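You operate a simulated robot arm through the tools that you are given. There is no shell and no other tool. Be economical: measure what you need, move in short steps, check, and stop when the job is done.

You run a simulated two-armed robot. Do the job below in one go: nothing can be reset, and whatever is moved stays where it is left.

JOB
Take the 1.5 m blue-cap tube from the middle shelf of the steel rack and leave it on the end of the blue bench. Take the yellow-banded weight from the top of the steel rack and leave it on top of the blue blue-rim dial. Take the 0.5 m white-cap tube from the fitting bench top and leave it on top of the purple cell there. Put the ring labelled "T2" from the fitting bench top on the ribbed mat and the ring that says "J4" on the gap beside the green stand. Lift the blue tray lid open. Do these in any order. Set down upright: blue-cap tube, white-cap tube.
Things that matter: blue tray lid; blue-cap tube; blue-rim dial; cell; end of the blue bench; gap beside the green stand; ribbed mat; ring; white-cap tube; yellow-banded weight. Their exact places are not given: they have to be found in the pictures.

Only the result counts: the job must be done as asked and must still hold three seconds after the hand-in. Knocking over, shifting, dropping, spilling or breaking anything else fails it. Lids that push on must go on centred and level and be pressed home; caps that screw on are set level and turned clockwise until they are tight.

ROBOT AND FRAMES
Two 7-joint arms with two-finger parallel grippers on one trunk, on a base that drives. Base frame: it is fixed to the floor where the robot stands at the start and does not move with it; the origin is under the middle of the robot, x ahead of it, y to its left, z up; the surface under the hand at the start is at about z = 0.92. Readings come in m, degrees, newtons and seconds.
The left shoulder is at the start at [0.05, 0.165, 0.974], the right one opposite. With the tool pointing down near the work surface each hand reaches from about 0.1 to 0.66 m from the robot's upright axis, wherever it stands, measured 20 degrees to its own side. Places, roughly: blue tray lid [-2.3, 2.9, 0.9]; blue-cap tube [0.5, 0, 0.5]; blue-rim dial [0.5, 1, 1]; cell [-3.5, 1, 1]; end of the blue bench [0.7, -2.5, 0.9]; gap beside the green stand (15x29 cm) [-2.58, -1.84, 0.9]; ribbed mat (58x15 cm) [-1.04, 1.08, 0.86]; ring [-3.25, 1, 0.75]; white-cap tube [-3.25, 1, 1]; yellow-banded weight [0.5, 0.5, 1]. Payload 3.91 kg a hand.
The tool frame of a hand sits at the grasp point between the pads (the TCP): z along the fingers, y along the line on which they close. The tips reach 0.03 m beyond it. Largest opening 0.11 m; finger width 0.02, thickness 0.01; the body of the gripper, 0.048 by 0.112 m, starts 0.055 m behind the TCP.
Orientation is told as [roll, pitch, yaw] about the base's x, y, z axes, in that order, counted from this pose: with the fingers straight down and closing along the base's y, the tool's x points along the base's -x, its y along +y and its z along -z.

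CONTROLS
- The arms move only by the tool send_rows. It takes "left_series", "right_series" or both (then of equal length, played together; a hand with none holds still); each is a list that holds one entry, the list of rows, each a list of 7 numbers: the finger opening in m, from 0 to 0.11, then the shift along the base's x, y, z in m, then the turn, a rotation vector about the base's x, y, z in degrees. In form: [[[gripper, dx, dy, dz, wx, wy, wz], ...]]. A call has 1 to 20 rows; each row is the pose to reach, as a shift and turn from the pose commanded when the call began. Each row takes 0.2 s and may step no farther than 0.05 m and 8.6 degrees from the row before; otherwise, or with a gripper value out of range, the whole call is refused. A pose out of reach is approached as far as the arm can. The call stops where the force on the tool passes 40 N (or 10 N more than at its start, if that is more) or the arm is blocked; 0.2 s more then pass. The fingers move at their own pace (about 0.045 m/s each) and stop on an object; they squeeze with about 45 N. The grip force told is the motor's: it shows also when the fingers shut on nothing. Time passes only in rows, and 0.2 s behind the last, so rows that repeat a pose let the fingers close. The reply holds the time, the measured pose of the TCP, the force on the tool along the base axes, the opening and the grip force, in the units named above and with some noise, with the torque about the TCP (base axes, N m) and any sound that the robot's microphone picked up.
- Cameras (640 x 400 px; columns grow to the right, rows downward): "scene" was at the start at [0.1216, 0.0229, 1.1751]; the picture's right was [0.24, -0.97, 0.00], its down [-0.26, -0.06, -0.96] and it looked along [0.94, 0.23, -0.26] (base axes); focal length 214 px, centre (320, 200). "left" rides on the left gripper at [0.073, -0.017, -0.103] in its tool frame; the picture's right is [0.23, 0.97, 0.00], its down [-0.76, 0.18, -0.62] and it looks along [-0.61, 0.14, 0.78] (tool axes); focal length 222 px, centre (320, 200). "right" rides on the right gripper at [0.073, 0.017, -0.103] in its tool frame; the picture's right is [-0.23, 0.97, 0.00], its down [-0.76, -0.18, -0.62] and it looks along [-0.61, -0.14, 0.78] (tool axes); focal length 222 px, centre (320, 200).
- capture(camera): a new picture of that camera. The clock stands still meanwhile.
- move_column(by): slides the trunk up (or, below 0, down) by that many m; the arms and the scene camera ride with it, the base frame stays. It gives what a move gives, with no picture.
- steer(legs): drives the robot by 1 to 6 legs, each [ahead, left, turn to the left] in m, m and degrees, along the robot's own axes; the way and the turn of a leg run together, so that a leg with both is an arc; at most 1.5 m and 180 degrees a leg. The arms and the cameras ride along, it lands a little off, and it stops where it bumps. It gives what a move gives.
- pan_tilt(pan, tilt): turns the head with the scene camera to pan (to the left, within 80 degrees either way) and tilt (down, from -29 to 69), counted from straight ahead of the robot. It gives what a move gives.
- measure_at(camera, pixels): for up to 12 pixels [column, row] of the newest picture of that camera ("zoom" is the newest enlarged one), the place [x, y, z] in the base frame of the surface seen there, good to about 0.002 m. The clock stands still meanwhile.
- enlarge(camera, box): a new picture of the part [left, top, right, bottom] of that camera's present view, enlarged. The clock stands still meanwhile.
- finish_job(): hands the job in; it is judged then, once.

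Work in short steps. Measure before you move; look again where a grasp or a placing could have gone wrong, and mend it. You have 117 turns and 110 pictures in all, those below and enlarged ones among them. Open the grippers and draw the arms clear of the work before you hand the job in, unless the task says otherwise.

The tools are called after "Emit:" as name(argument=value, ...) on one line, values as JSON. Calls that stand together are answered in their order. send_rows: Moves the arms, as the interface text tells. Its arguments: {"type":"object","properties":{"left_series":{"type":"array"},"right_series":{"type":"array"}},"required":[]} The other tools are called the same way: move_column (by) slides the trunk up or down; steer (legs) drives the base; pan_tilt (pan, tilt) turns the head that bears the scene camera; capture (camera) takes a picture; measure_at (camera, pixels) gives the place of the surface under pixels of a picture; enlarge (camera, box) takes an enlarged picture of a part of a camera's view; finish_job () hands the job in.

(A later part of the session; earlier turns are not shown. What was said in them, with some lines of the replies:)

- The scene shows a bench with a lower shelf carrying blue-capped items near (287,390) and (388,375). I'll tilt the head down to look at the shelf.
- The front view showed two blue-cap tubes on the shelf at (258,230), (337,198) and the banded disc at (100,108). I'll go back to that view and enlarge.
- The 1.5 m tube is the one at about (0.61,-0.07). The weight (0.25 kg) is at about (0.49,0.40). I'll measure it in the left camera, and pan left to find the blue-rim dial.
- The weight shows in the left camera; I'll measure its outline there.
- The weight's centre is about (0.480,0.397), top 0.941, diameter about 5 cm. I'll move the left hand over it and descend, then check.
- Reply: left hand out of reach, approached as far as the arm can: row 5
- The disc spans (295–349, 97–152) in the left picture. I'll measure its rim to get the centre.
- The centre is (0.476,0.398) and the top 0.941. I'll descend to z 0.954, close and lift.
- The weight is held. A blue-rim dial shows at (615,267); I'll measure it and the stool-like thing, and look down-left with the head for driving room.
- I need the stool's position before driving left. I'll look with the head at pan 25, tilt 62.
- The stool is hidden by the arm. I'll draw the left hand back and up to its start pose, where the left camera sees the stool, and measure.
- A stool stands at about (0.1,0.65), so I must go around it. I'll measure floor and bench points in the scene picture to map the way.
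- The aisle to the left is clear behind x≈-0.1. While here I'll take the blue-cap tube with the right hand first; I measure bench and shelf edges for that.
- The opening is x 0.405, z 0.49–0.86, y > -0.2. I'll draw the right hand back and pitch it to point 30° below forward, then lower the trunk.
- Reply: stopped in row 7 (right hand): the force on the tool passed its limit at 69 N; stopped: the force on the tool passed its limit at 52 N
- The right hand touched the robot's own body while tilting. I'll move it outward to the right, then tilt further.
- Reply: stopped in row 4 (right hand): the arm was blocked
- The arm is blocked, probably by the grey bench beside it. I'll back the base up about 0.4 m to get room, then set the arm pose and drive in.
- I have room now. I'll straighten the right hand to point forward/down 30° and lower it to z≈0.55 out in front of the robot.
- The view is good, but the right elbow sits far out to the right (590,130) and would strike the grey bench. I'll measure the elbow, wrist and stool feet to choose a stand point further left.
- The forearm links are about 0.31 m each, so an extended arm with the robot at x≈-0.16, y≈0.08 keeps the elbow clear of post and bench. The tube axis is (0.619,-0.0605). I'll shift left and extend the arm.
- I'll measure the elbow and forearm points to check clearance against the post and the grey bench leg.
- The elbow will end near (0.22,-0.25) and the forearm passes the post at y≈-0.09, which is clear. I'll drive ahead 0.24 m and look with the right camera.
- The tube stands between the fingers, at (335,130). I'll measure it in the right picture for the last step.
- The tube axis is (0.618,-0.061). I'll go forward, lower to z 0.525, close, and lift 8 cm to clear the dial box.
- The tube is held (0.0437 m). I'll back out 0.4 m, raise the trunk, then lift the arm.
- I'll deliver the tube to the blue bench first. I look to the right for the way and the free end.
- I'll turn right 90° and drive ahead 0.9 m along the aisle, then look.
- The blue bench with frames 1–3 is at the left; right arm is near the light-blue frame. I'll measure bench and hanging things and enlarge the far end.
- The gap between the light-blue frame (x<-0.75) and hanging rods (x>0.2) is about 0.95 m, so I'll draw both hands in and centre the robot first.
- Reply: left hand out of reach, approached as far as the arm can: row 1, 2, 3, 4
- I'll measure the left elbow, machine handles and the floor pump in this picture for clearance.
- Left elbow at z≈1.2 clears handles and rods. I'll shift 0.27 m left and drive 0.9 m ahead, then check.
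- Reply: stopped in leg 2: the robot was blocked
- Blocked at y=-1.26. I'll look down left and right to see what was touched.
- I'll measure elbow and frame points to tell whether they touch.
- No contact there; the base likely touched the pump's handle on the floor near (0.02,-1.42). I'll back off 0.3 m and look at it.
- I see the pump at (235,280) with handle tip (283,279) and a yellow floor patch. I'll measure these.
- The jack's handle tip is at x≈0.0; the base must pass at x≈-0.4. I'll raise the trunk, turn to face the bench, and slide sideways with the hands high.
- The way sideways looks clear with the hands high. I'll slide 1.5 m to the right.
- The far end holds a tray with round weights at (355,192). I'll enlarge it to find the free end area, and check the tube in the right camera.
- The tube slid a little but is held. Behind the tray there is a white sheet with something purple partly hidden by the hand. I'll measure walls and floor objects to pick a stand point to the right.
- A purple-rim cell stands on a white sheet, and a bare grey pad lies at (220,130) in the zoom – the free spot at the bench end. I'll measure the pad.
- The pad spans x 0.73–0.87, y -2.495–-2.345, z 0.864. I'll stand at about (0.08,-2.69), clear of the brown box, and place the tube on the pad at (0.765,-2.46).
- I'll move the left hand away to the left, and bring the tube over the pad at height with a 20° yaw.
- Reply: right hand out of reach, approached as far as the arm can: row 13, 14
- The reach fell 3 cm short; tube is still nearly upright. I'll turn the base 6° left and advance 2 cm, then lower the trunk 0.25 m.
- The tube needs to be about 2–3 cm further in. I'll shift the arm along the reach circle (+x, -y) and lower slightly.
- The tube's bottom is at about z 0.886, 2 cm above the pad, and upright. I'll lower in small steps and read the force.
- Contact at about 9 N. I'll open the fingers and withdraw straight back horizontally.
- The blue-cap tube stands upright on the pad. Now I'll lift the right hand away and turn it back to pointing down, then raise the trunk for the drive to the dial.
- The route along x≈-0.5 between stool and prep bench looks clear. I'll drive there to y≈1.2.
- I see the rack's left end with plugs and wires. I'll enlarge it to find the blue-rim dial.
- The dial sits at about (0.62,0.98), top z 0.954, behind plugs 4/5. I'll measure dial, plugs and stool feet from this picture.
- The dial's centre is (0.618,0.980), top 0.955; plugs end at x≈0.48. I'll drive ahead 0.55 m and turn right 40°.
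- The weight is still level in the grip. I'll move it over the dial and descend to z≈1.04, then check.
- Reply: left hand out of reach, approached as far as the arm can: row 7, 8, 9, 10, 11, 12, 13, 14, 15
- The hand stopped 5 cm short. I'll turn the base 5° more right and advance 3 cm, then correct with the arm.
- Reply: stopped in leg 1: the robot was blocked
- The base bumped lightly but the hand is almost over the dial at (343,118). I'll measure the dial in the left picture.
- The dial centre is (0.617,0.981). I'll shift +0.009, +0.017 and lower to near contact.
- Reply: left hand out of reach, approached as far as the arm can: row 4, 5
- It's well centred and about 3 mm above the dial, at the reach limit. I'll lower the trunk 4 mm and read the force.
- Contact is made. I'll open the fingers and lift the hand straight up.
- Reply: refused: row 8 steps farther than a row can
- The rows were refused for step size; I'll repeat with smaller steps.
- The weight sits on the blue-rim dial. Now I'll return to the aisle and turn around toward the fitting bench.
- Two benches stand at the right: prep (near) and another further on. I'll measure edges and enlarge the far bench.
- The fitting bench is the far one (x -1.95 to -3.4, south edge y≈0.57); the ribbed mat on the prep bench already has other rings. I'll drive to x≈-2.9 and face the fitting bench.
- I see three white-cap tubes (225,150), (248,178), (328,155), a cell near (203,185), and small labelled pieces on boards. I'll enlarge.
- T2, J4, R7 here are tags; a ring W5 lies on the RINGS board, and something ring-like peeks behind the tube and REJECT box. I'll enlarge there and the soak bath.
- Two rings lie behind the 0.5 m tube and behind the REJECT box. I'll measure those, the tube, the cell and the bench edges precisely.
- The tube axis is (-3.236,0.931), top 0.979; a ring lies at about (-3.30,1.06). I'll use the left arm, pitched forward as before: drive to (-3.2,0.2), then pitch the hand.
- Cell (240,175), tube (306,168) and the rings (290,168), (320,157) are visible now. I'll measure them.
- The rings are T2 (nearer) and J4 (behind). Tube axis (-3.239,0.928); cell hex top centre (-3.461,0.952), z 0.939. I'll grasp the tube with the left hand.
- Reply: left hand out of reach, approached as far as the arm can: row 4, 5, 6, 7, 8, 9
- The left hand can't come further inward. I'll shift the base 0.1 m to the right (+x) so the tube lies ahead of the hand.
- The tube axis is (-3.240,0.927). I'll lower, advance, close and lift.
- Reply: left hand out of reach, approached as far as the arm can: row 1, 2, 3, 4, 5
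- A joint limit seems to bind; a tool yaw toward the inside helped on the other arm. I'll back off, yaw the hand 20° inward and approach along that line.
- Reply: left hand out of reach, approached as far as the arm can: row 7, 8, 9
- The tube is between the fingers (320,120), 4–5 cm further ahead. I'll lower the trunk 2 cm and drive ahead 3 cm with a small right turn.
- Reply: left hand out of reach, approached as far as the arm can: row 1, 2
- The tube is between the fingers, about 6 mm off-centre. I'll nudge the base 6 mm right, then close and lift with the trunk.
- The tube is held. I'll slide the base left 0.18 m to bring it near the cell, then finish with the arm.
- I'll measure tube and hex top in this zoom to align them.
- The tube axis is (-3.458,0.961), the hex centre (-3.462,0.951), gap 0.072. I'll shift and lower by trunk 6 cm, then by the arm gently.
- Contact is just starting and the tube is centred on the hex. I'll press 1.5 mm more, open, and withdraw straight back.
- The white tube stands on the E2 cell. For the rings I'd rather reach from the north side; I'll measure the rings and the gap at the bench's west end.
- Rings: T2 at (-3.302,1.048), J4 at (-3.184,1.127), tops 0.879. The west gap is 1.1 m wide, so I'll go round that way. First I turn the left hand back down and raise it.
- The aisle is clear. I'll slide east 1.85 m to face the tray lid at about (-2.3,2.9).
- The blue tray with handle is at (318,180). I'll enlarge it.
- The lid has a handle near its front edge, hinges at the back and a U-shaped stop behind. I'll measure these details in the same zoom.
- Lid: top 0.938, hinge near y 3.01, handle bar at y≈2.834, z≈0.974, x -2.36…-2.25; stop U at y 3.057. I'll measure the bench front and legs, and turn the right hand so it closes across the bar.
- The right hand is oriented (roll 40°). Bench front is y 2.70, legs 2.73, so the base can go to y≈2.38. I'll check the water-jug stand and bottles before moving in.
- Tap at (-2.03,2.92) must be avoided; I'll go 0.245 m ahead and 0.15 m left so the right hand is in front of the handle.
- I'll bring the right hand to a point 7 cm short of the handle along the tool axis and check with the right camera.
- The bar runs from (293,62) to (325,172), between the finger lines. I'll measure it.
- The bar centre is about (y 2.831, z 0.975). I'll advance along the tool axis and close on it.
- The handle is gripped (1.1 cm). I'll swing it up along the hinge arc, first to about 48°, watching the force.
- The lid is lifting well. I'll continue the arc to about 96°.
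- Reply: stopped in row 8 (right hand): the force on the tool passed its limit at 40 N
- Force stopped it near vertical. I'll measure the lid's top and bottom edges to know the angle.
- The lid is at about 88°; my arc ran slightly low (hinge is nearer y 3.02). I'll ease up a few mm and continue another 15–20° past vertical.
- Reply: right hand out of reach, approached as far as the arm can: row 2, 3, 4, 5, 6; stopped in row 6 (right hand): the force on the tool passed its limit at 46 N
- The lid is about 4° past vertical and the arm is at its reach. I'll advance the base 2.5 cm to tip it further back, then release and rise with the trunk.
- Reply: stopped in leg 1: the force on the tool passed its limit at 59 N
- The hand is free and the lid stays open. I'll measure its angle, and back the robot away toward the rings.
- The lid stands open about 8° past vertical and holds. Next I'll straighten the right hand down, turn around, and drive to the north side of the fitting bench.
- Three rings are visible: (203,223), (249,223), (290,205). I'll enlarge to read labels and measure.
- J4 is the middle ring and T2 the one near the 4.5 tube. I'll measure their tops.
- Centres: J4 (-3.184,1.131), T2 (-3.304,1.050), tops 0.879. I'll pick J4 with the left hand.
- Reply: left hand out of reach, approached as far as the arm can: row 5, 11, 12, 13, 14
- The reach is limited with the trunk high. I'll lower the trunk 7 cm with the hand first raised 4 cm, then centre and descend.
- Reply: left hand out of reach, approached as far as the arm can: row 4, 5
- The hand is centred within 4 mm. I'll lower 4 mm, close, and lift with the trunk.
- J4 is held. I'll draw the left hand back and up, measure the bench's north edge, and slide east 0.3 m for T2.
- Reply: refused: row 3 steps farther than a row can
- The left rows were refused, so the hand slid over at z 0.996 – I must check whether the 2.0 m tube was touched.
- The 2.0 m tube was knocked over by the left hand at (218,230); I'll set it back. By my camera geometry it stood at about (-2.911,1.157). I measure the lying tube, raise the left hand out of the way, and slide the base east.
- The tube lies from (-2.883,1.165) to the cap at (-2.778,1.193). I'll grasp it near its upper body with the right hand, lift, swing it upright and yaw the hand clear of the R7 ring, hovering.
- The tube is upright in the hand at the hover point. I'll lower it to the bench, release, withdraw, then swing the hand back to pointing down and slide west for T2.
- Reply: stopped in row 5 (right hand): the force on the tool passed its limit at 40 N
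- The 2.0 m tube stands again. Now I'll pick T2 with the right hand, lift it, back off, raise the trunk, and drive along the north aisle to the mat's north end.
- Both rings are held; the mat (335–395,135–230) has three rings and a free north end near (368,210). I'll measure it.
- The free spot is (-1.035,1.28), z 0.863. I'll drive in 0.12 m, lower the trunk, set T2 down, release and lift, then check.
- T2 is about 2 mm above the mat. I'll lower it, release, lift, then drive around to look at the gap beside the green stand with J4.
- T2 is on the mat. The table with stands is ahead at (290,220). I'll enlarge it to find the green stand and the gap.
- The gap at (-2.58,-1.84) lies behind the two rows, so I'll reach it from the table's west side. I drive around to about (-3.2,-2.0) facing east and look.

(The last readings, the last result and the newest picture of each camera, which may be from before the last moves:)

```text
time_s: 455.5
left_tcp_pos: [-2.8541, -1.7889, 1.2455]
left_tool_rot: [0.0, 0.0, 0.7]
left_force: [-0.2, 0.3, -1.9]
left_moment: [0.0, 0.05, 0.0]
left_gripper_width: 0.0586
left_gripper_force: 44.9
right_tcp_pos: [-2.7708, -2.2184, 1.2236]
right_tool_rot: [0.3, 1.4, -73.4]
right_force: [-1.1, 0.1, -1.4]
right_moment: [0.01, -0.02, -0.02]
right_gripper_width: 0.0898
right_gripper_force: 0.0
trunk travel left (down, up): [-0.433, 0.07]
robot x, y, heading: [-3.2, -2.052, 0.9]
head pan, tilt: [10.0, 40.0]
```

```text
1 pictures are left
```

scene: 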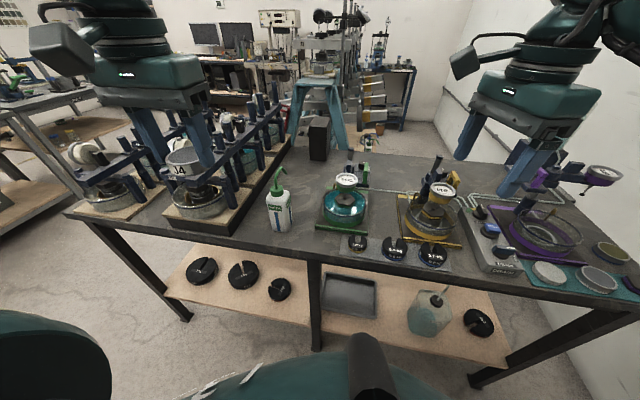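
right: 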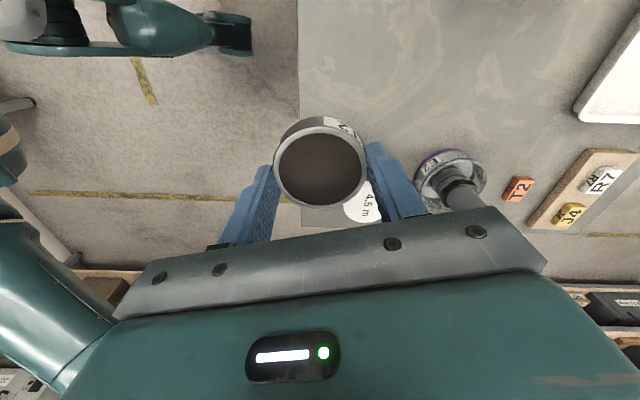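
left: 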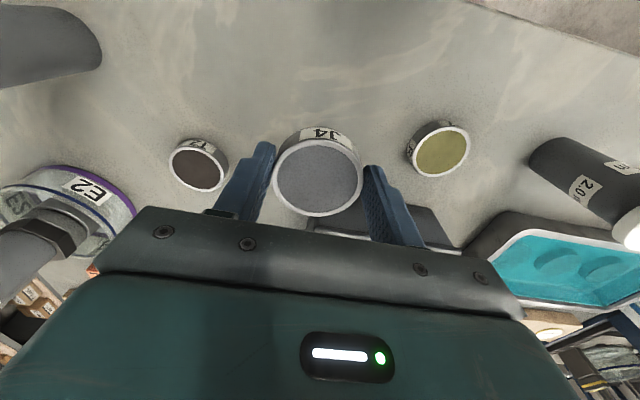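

The green stand is at (343,205); the gap appears to its left, beside the bottle at (280,205). I'll measure the area.

Emit:
measure_at(camera="scene", pixels=[[305, 195], [305, 215], [300, 235], [308, 175], [318, 222], [322, 195], [280, 228], [268, 222], [292, 222], [250, 225], [343, 230], [285, 165]])

```text
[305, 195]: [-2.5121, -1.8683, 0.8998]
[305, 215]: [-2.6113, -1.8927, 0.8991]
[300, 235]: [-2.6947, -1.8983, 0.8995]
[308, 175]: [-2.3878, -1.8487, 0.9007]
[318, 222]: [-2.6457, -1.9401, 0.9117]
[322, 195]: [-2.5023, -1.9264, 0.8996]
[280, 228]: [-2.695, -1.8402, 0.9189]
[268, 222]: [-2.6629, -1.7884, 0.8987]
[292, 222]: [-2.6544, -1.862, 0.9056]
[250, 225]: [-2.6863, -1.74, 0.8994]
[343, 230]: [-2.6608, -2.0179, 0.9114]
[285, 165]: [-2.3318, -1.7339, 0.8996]
```

The free part of the gap is behind the bottle (bottle at about (-2.667,-1.836), top ≈1.11), at (-2.50,-1.852), table z 0.90. I'll draw the right hand back, drive in, lower the trunk and carry J4 over to just above that spot.

Emit:
send_rows(right_series=[[[0.06, -0.04, 0, 0.02, 0, 0, 0], [0.06, -0.08, 0, 0.04, 0, 0, 0], [0.06, -0.12, 0, 0.06, 0, 0, 0], [0.06, -0.14, 0, 0.09, 0, 0, 0]]])

Emit:
steer(legs=[[0.11, 0, -0.9]])

Emit:
move_column(by=-0.08)

Emit:
send_rows(left_series=[[[0.03, 0, 0, 0.035, 0, 0, 0], [0.03, 0.045, -0.01, 0.035, 0, 0, 0], [0.03, 0.09, -0.022, 0.035, 0, 0, 0], [0.03, 0.13, -0.035, 0.035, 0, 0, 0], [0.03, 0.165, -0.045, 0.025, 0, 0, 0], [0.03, 0.2, -0.055, 0, 0, 0, 0], [0.03, 0.225, -0.06, -0.035, 0, 0, 0], [0.03, 0.244, -0.063, -0.07, 0, 0, 0]]])

```text
time_s: 456.5
left_tcp_pos: [-2.8529, -1.7893, 1.2442]
left_tool_rot: [0.0, 0.0, 0.7]
left_force: [0.8, 0.1, -1.3]
left_moment: [0.03, 0.02, -0.01]
left_gripper_width: 0.0586
left_gripper_force: 44.5
right_tcp_pos: [-2.9108, -2.2169, 1.3137]
right_tool_rot: [0.4, 1.4, -73.6]
right_force: [0.1, 0.3, 0.4]
right_moment: [0.0, -0.02, 0.02]
right_gripper_width: 0.0601
right_gripper_force: 0.0
trunk travel left (down, up): [-0.433, 0.07]
robot x, y, heading: [-3.1982, -2.0522, 1.0]
head pan, tilt: [10.0, 40.0]
```

```text
time_s: 457.7
left_tcp_pos: [-2.7398, -1.7948, 1.2435]
left_tool_rot: [0.0, 0.0, -0.3]
left_force: [0.6, -0.1, -3.0]
left_moment: [0.01, 0.06, -0.02]
left_gripper_width: 0.0584
left_gripper_force: 44.7
right_tcp_pos: [-2.8036, -2.2209, 1.3127]
right_tool_rot: [0.3, 1.4, -74.6]
right_force: [-0.1, 0.5, -0.3]
right_moment: [0.01, 0.03, 0.0]
right_gripper_width: 0.0601
right_gripper_force: 0.0
trunk travel left (down, up): [-0.433, 0.07]
robot x, y, heading: [-3.0896, -2.0474, 0.1]
head pan, tilt: [10.0, 40.0]
```

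```text
time_s: 458.8
left_tcp_pos: [-2.7402, -1.7946, 1.1646]
left_tool_rot: [0.0, 0.0, -0.3]
left_force: [0.5, -0.3, -1.7]
left_moment: [-0.04, 0.01, -0.04]
left_gripper_width: 0.0586
left_gripper_force: 45.4
right_tcp_pos: [-2.8027, -2.22, 1.234]
right_tool_rot: [0.3, 1.4, -74.6]
right_force: [0.3, -1.8, -0.4]
right_moment: [0.02, -0.01, 0.0]
right_gripper_width: 0.0596
right_gripper_force: 0.0
trunk travel left (down, up): [-0.353, 0.15]
robot x, y, heading: [-3.0888, -2.0453, 0.0]
head pan, tilt: [10.0, 40.0]
```

```text
time_s: 460.6
left_tcp_pos: [-2.5432, -1.8263, 1.0919]
left_tool_rot: [0.0, -0.2, -0.2]
left_force: [0.0, 0.0, -1.4]
left_moment: [0.0, 0.02, -0.01]
left_gripper_width: 0.0583
left_gripper_force: 45.0
left hand out of reach, approached as far as the arm can: row 5, 6, 7, 8
right_tcp_pos: [-2.8033, -2.221, 1.2335]
right_tool_rot: [0.4, 1.3, -74.5]
right_force: [0.5, 0.1, -0.1]
right_moment: [0.0, -0.02, -0.01]
right_gripper_width: 0.0602
right_gripper_force: 0.1
trunk travel left (down, up): [-0.353, 0.15]
robot x, y, heading: [-3.0904, -2.0442, -0.1]
head pan, tilt: [10.0, 40.0]
```

The hand is at (-2.543,-1.826,1.092). As it lowers, reach grows, so I'll go down 6 cm while moving out toward (-2.50,-1.852) before going below the bottle's height.

Emit:
send_rows(left_series=[[[0.03, 0.012, -0.008, -0.02, 0, 0, 0], [0.03, 0.025, -0.016, -0.04, 0, 0, 0], [0.03, 0.038, -0.024, -0.055, 0, 0, 0], [0.03, 0.043, -0.026, -0.06, 0, 0, 0]]])

```text
time_s: 461.6
left_tcp_pos: [-2.54, -1.8286, 1.035]
left_tool_rot: [0.0, 0.1, -0.2]
left_force: [-0.3, 0.8, -2.0]
left_moment: [-0.03, 0.02, -0.01]
left_gripper_width: 0.0582
left_gripper_force: 45.1
left hand out of reach, approached as far as the arm can: row 1, 2, 3, 4
right_tcp_pos: [-2.8038, -2.2205, 1.2341]
right_tool_rot: [0.3, 1.4, -74.6]
right_force: [0.1, -0.2, 0.5]
right_moment: [0.01, -0.01, 0.01]
right_gripper_width: 0.06
right_gripper_force: 0.0
trunk travel left (down, up): [-0.353, 0.15]
robot x, y, heading: [-3.0915, -2.0493, -0.0]
head pan, tilt: [10.0, 40.0]
```

The joint limit holds it at x -2.54. I'll nudge the base ahead 2 cm with a 3° right turn, then lower straight down with the trunk to just above the table.

Emit:
steer(legs=[[0.02, 0, -3]])

Emit:
move_column(by=-0.097)

```text
time_s: 462.5
left_tcp_pos: [-2.5081, -1.8584, 1.0346]
left_tool_rot: [0.0, 0.0, -3.2]
left_force: [0.6, 0.6, -2.5]
left_moment: [0.0, 0.02, -0.01]
left_gripper_width: 0.0586
left_gripper_force: 45.6
right_tcp_pos: [-2.7929, -2.237, 1.2339]
right_tool_rot: [0.3, 1.5, -77.4]
right_force: [0.6, -0.4, 0.1]
right_moment: [0.02, 0.01, 0.02]
right_gripper_width: 0.0602
right_gripper_force: 0.1
trunk travel left (down, up): [-0.353, 0.15]
robot x, y, heading: [-3.0746, -2.0504, -2.9]
head pan, tilt: [10.0, 40.0]
```

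```text
time_s: 463.8
left_tcp_pos: [-2.5089, -1.8595, 0.94]
left_tool_rot: [0.0, -0.1, -3.1]
left_force: [-0.2, 0.2, -1.6]
left_moment: [-0.01, -0.01, 0.0]
left_gripper_width: 0.0586
left_gripper_force: 44.9
right_tcp_pos: [-2.7936, -2.2365, 1.1373]
right_tool_rot: [0.5, 1.5, -77.5]
right_force: [-0.4, -0.2, 0.0]
right_moment: [0.01, 0.01, -0.01]
right_gripper_width: 0.0601
right_gripper_force: 0.0
trunk travel left (down, up): [-0.256, 0.247]
robot x, y, heading: [-3.0728, -2.0478, -2.8]
head pan, tilt: [10.0, 40.0]
5 turns are left
```

J4 is about 4 mm above the table at (-2.509,-1.860). I'll lower it the rest, open a little, rise with the trunk, and check with the last picture.

Emit:
move_column(by=-0.0035)

Emit:
send_rows(left_series=[[[0.065, 0, 0, 0, 0, 0, 0], [0.078, 0, 0, 0, 0, 0, 0], [0.078, 0, 0, 0, 0, 0, 0], [0.078, 0, 0, 0, 0, 0, 0]]])

Emit:
move_column(by=0.245)

Emit:
enlarge(camera="scene", box=[200, 150, 440, 300])

Emit:
steer(legs=[[-0.45, 0, 0]])

```text
time_s: 464.3
left_tcp_pos: [-2.51, -1.8614, 0.9381]
left_tool_rot: [0.1, -0.4, -3.4]
left_force: [0.3, -0.6, -2.3]
left_moment: [-0.02, 0.01, 0.0]
left_gripper_width: 0.0582
left_gripper_force: 44.8
right_tcp_pos: [-2.7945, -2.2378, 1.1337]
right_tool_rot: [0.6, 1.7, -77.4]
right_force: [-0.3, 0.0, -0.2]
right_moment: [0.02, 0.02, 0.02]
right_gripper_width: 0.0598
right_gripper_force: 0.1
trunk travel left (down, up): [-0.253, 0.25]
robot x, y, heading: [-3.0675, -2.0457, -2.9]
head pan, tilt: [10.0, 40.0]
```

```text
time_s: 465.3
left_tcp_pos: [-2.5093, -1.8607, 0.9395]
left_tool_rot: [0.2, -0.4, -3.3]
left_force: [-0.6, 0.4, -0.6]
left_moment: [-0.01, -0.02, -0.01]
left_gripper_width: 0.0783
left_gripper_force: 0.1
right_tcp_pos: [-2.7952, -2.2392, 1.1346]
right_tool_rot: [0.5, 1.6, -77.4]
right_force: [0.3, -0.6, -0.4]
right_moment: [-0.02, 0.0, -0.01]
right_gripper_width: 0.0599
right_gripper_force: 0.1
trunk travel left (down, up): [-0.253, 0.25]
robot x, y, heading: [-3.0734, -2.0483, -3.2]
head pan, tilt: [10.0, 40.0]
```

```text
time_s: 467.8
left_tcp_pos: [-2.5091, -1.859, 1.1795]
left_tool_rot: [0.1, -0.1, -3.2]
left_force: [-0.1, 0.1, -0.1]
left_moment: [0.02, 0.0, 0.0]
left_gripper_width: 0.0778
left_gripper_force: 0.1
right_tcp_pos: [-2.7925, -2.2356, 1.378]
right_tool_rot: [0.2, 1.4, -77.4]
right_force: [-0.1, -0.1, 0.0]
right_moment: [-0.01, -0.01, 0.03]
right_gripper_width: 0.06
right_gripper_force: 0.0
trunk travel left (down, up): [-0.498, 0.005]
robot x, y, heading: [-3.0707, -2.0474, -2.7]
head pan, tilt: [10.0, 40.0]
```

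```text
2.67 times, centred on (320, 225) of scene
```

zoom: 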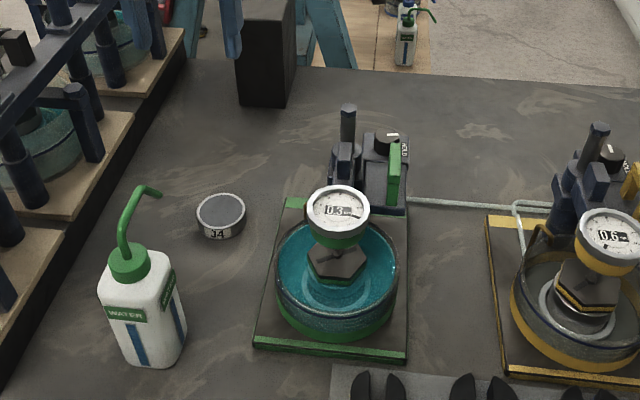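

```text
time_s: 470.6
left_tcp_pos: [-2.9588, -1.8354, 1.1809]
left_tool_rot: [0.0, -0.1, -3.1]
left_force: [0.0, 0.2, 0.7]
left_moment: [-0.02, -0.01, -0.02]
left_gripper_width: 0.078
left_gripper_force: 0.1
right_tcp_pos: [-3.2429, -2.2128, 1.3784]
right_tool_rot: [0.3, 1.3, -77.4]
right_force: [-0.1, -0.2, 0.6]
right_moment: [-0.01, 0.0, -0.01]
right_gripper_width: 0.0601
right_gripper_force: 0.1
trunk travel left (down, up): [-0.498, 0.005]
robot x, y, heading: [-3.5191, -2.0246, -2.8]
head pan, tilt: [10.0, 40.0]
4 turns are left
```

The last picture shows J4 lying flat in the gap beside the green stand, with the bottle still standing. Both grippers are open and the arms are clear, so I hand in.

Emit:
finish_job()

```text
The job is handed in.
```

I did all six parts and handed the job in, but I knocked over the 2.0 m white-cap tube on the fitting bench and had to set it upright again. I put it back at my best estimate of its old spot, within a centimetre or two, so the rule against knocking over or shifting other things may still fail the job.

- **1.5 m blue-cap tube:** it stands upright on the bare grey pad at the end of the blue bench.
- **Yellow-banded weight:** it sits on the blue-rim dial, about 5 mm off centre.
- **0.5 m white-cap tube:** it stands upright on top of the purple E2 cell.
- **Ring T2:** it lies on the free north end of the ribbed mat.
- **Ring J4:** it lies flat in the gap beside the green stand, behind the water bottle that was already there.
- **Blue tray lid:** it is open, about 8° past vertical, and stayed there after I let go.

The base was also stopped by contact twice: once near the floor jack, and once while I was placing the weight, by the rack or the stool. In the pictures afterwards the jack and stool looked unmoved, but I had no earlier measurement of the jack's handle to compare with. The right arm also pushed against something when I first tried for the blue-cap tube, probably the grey bench on castors beside the rack. I didn't check whether that bench moved.
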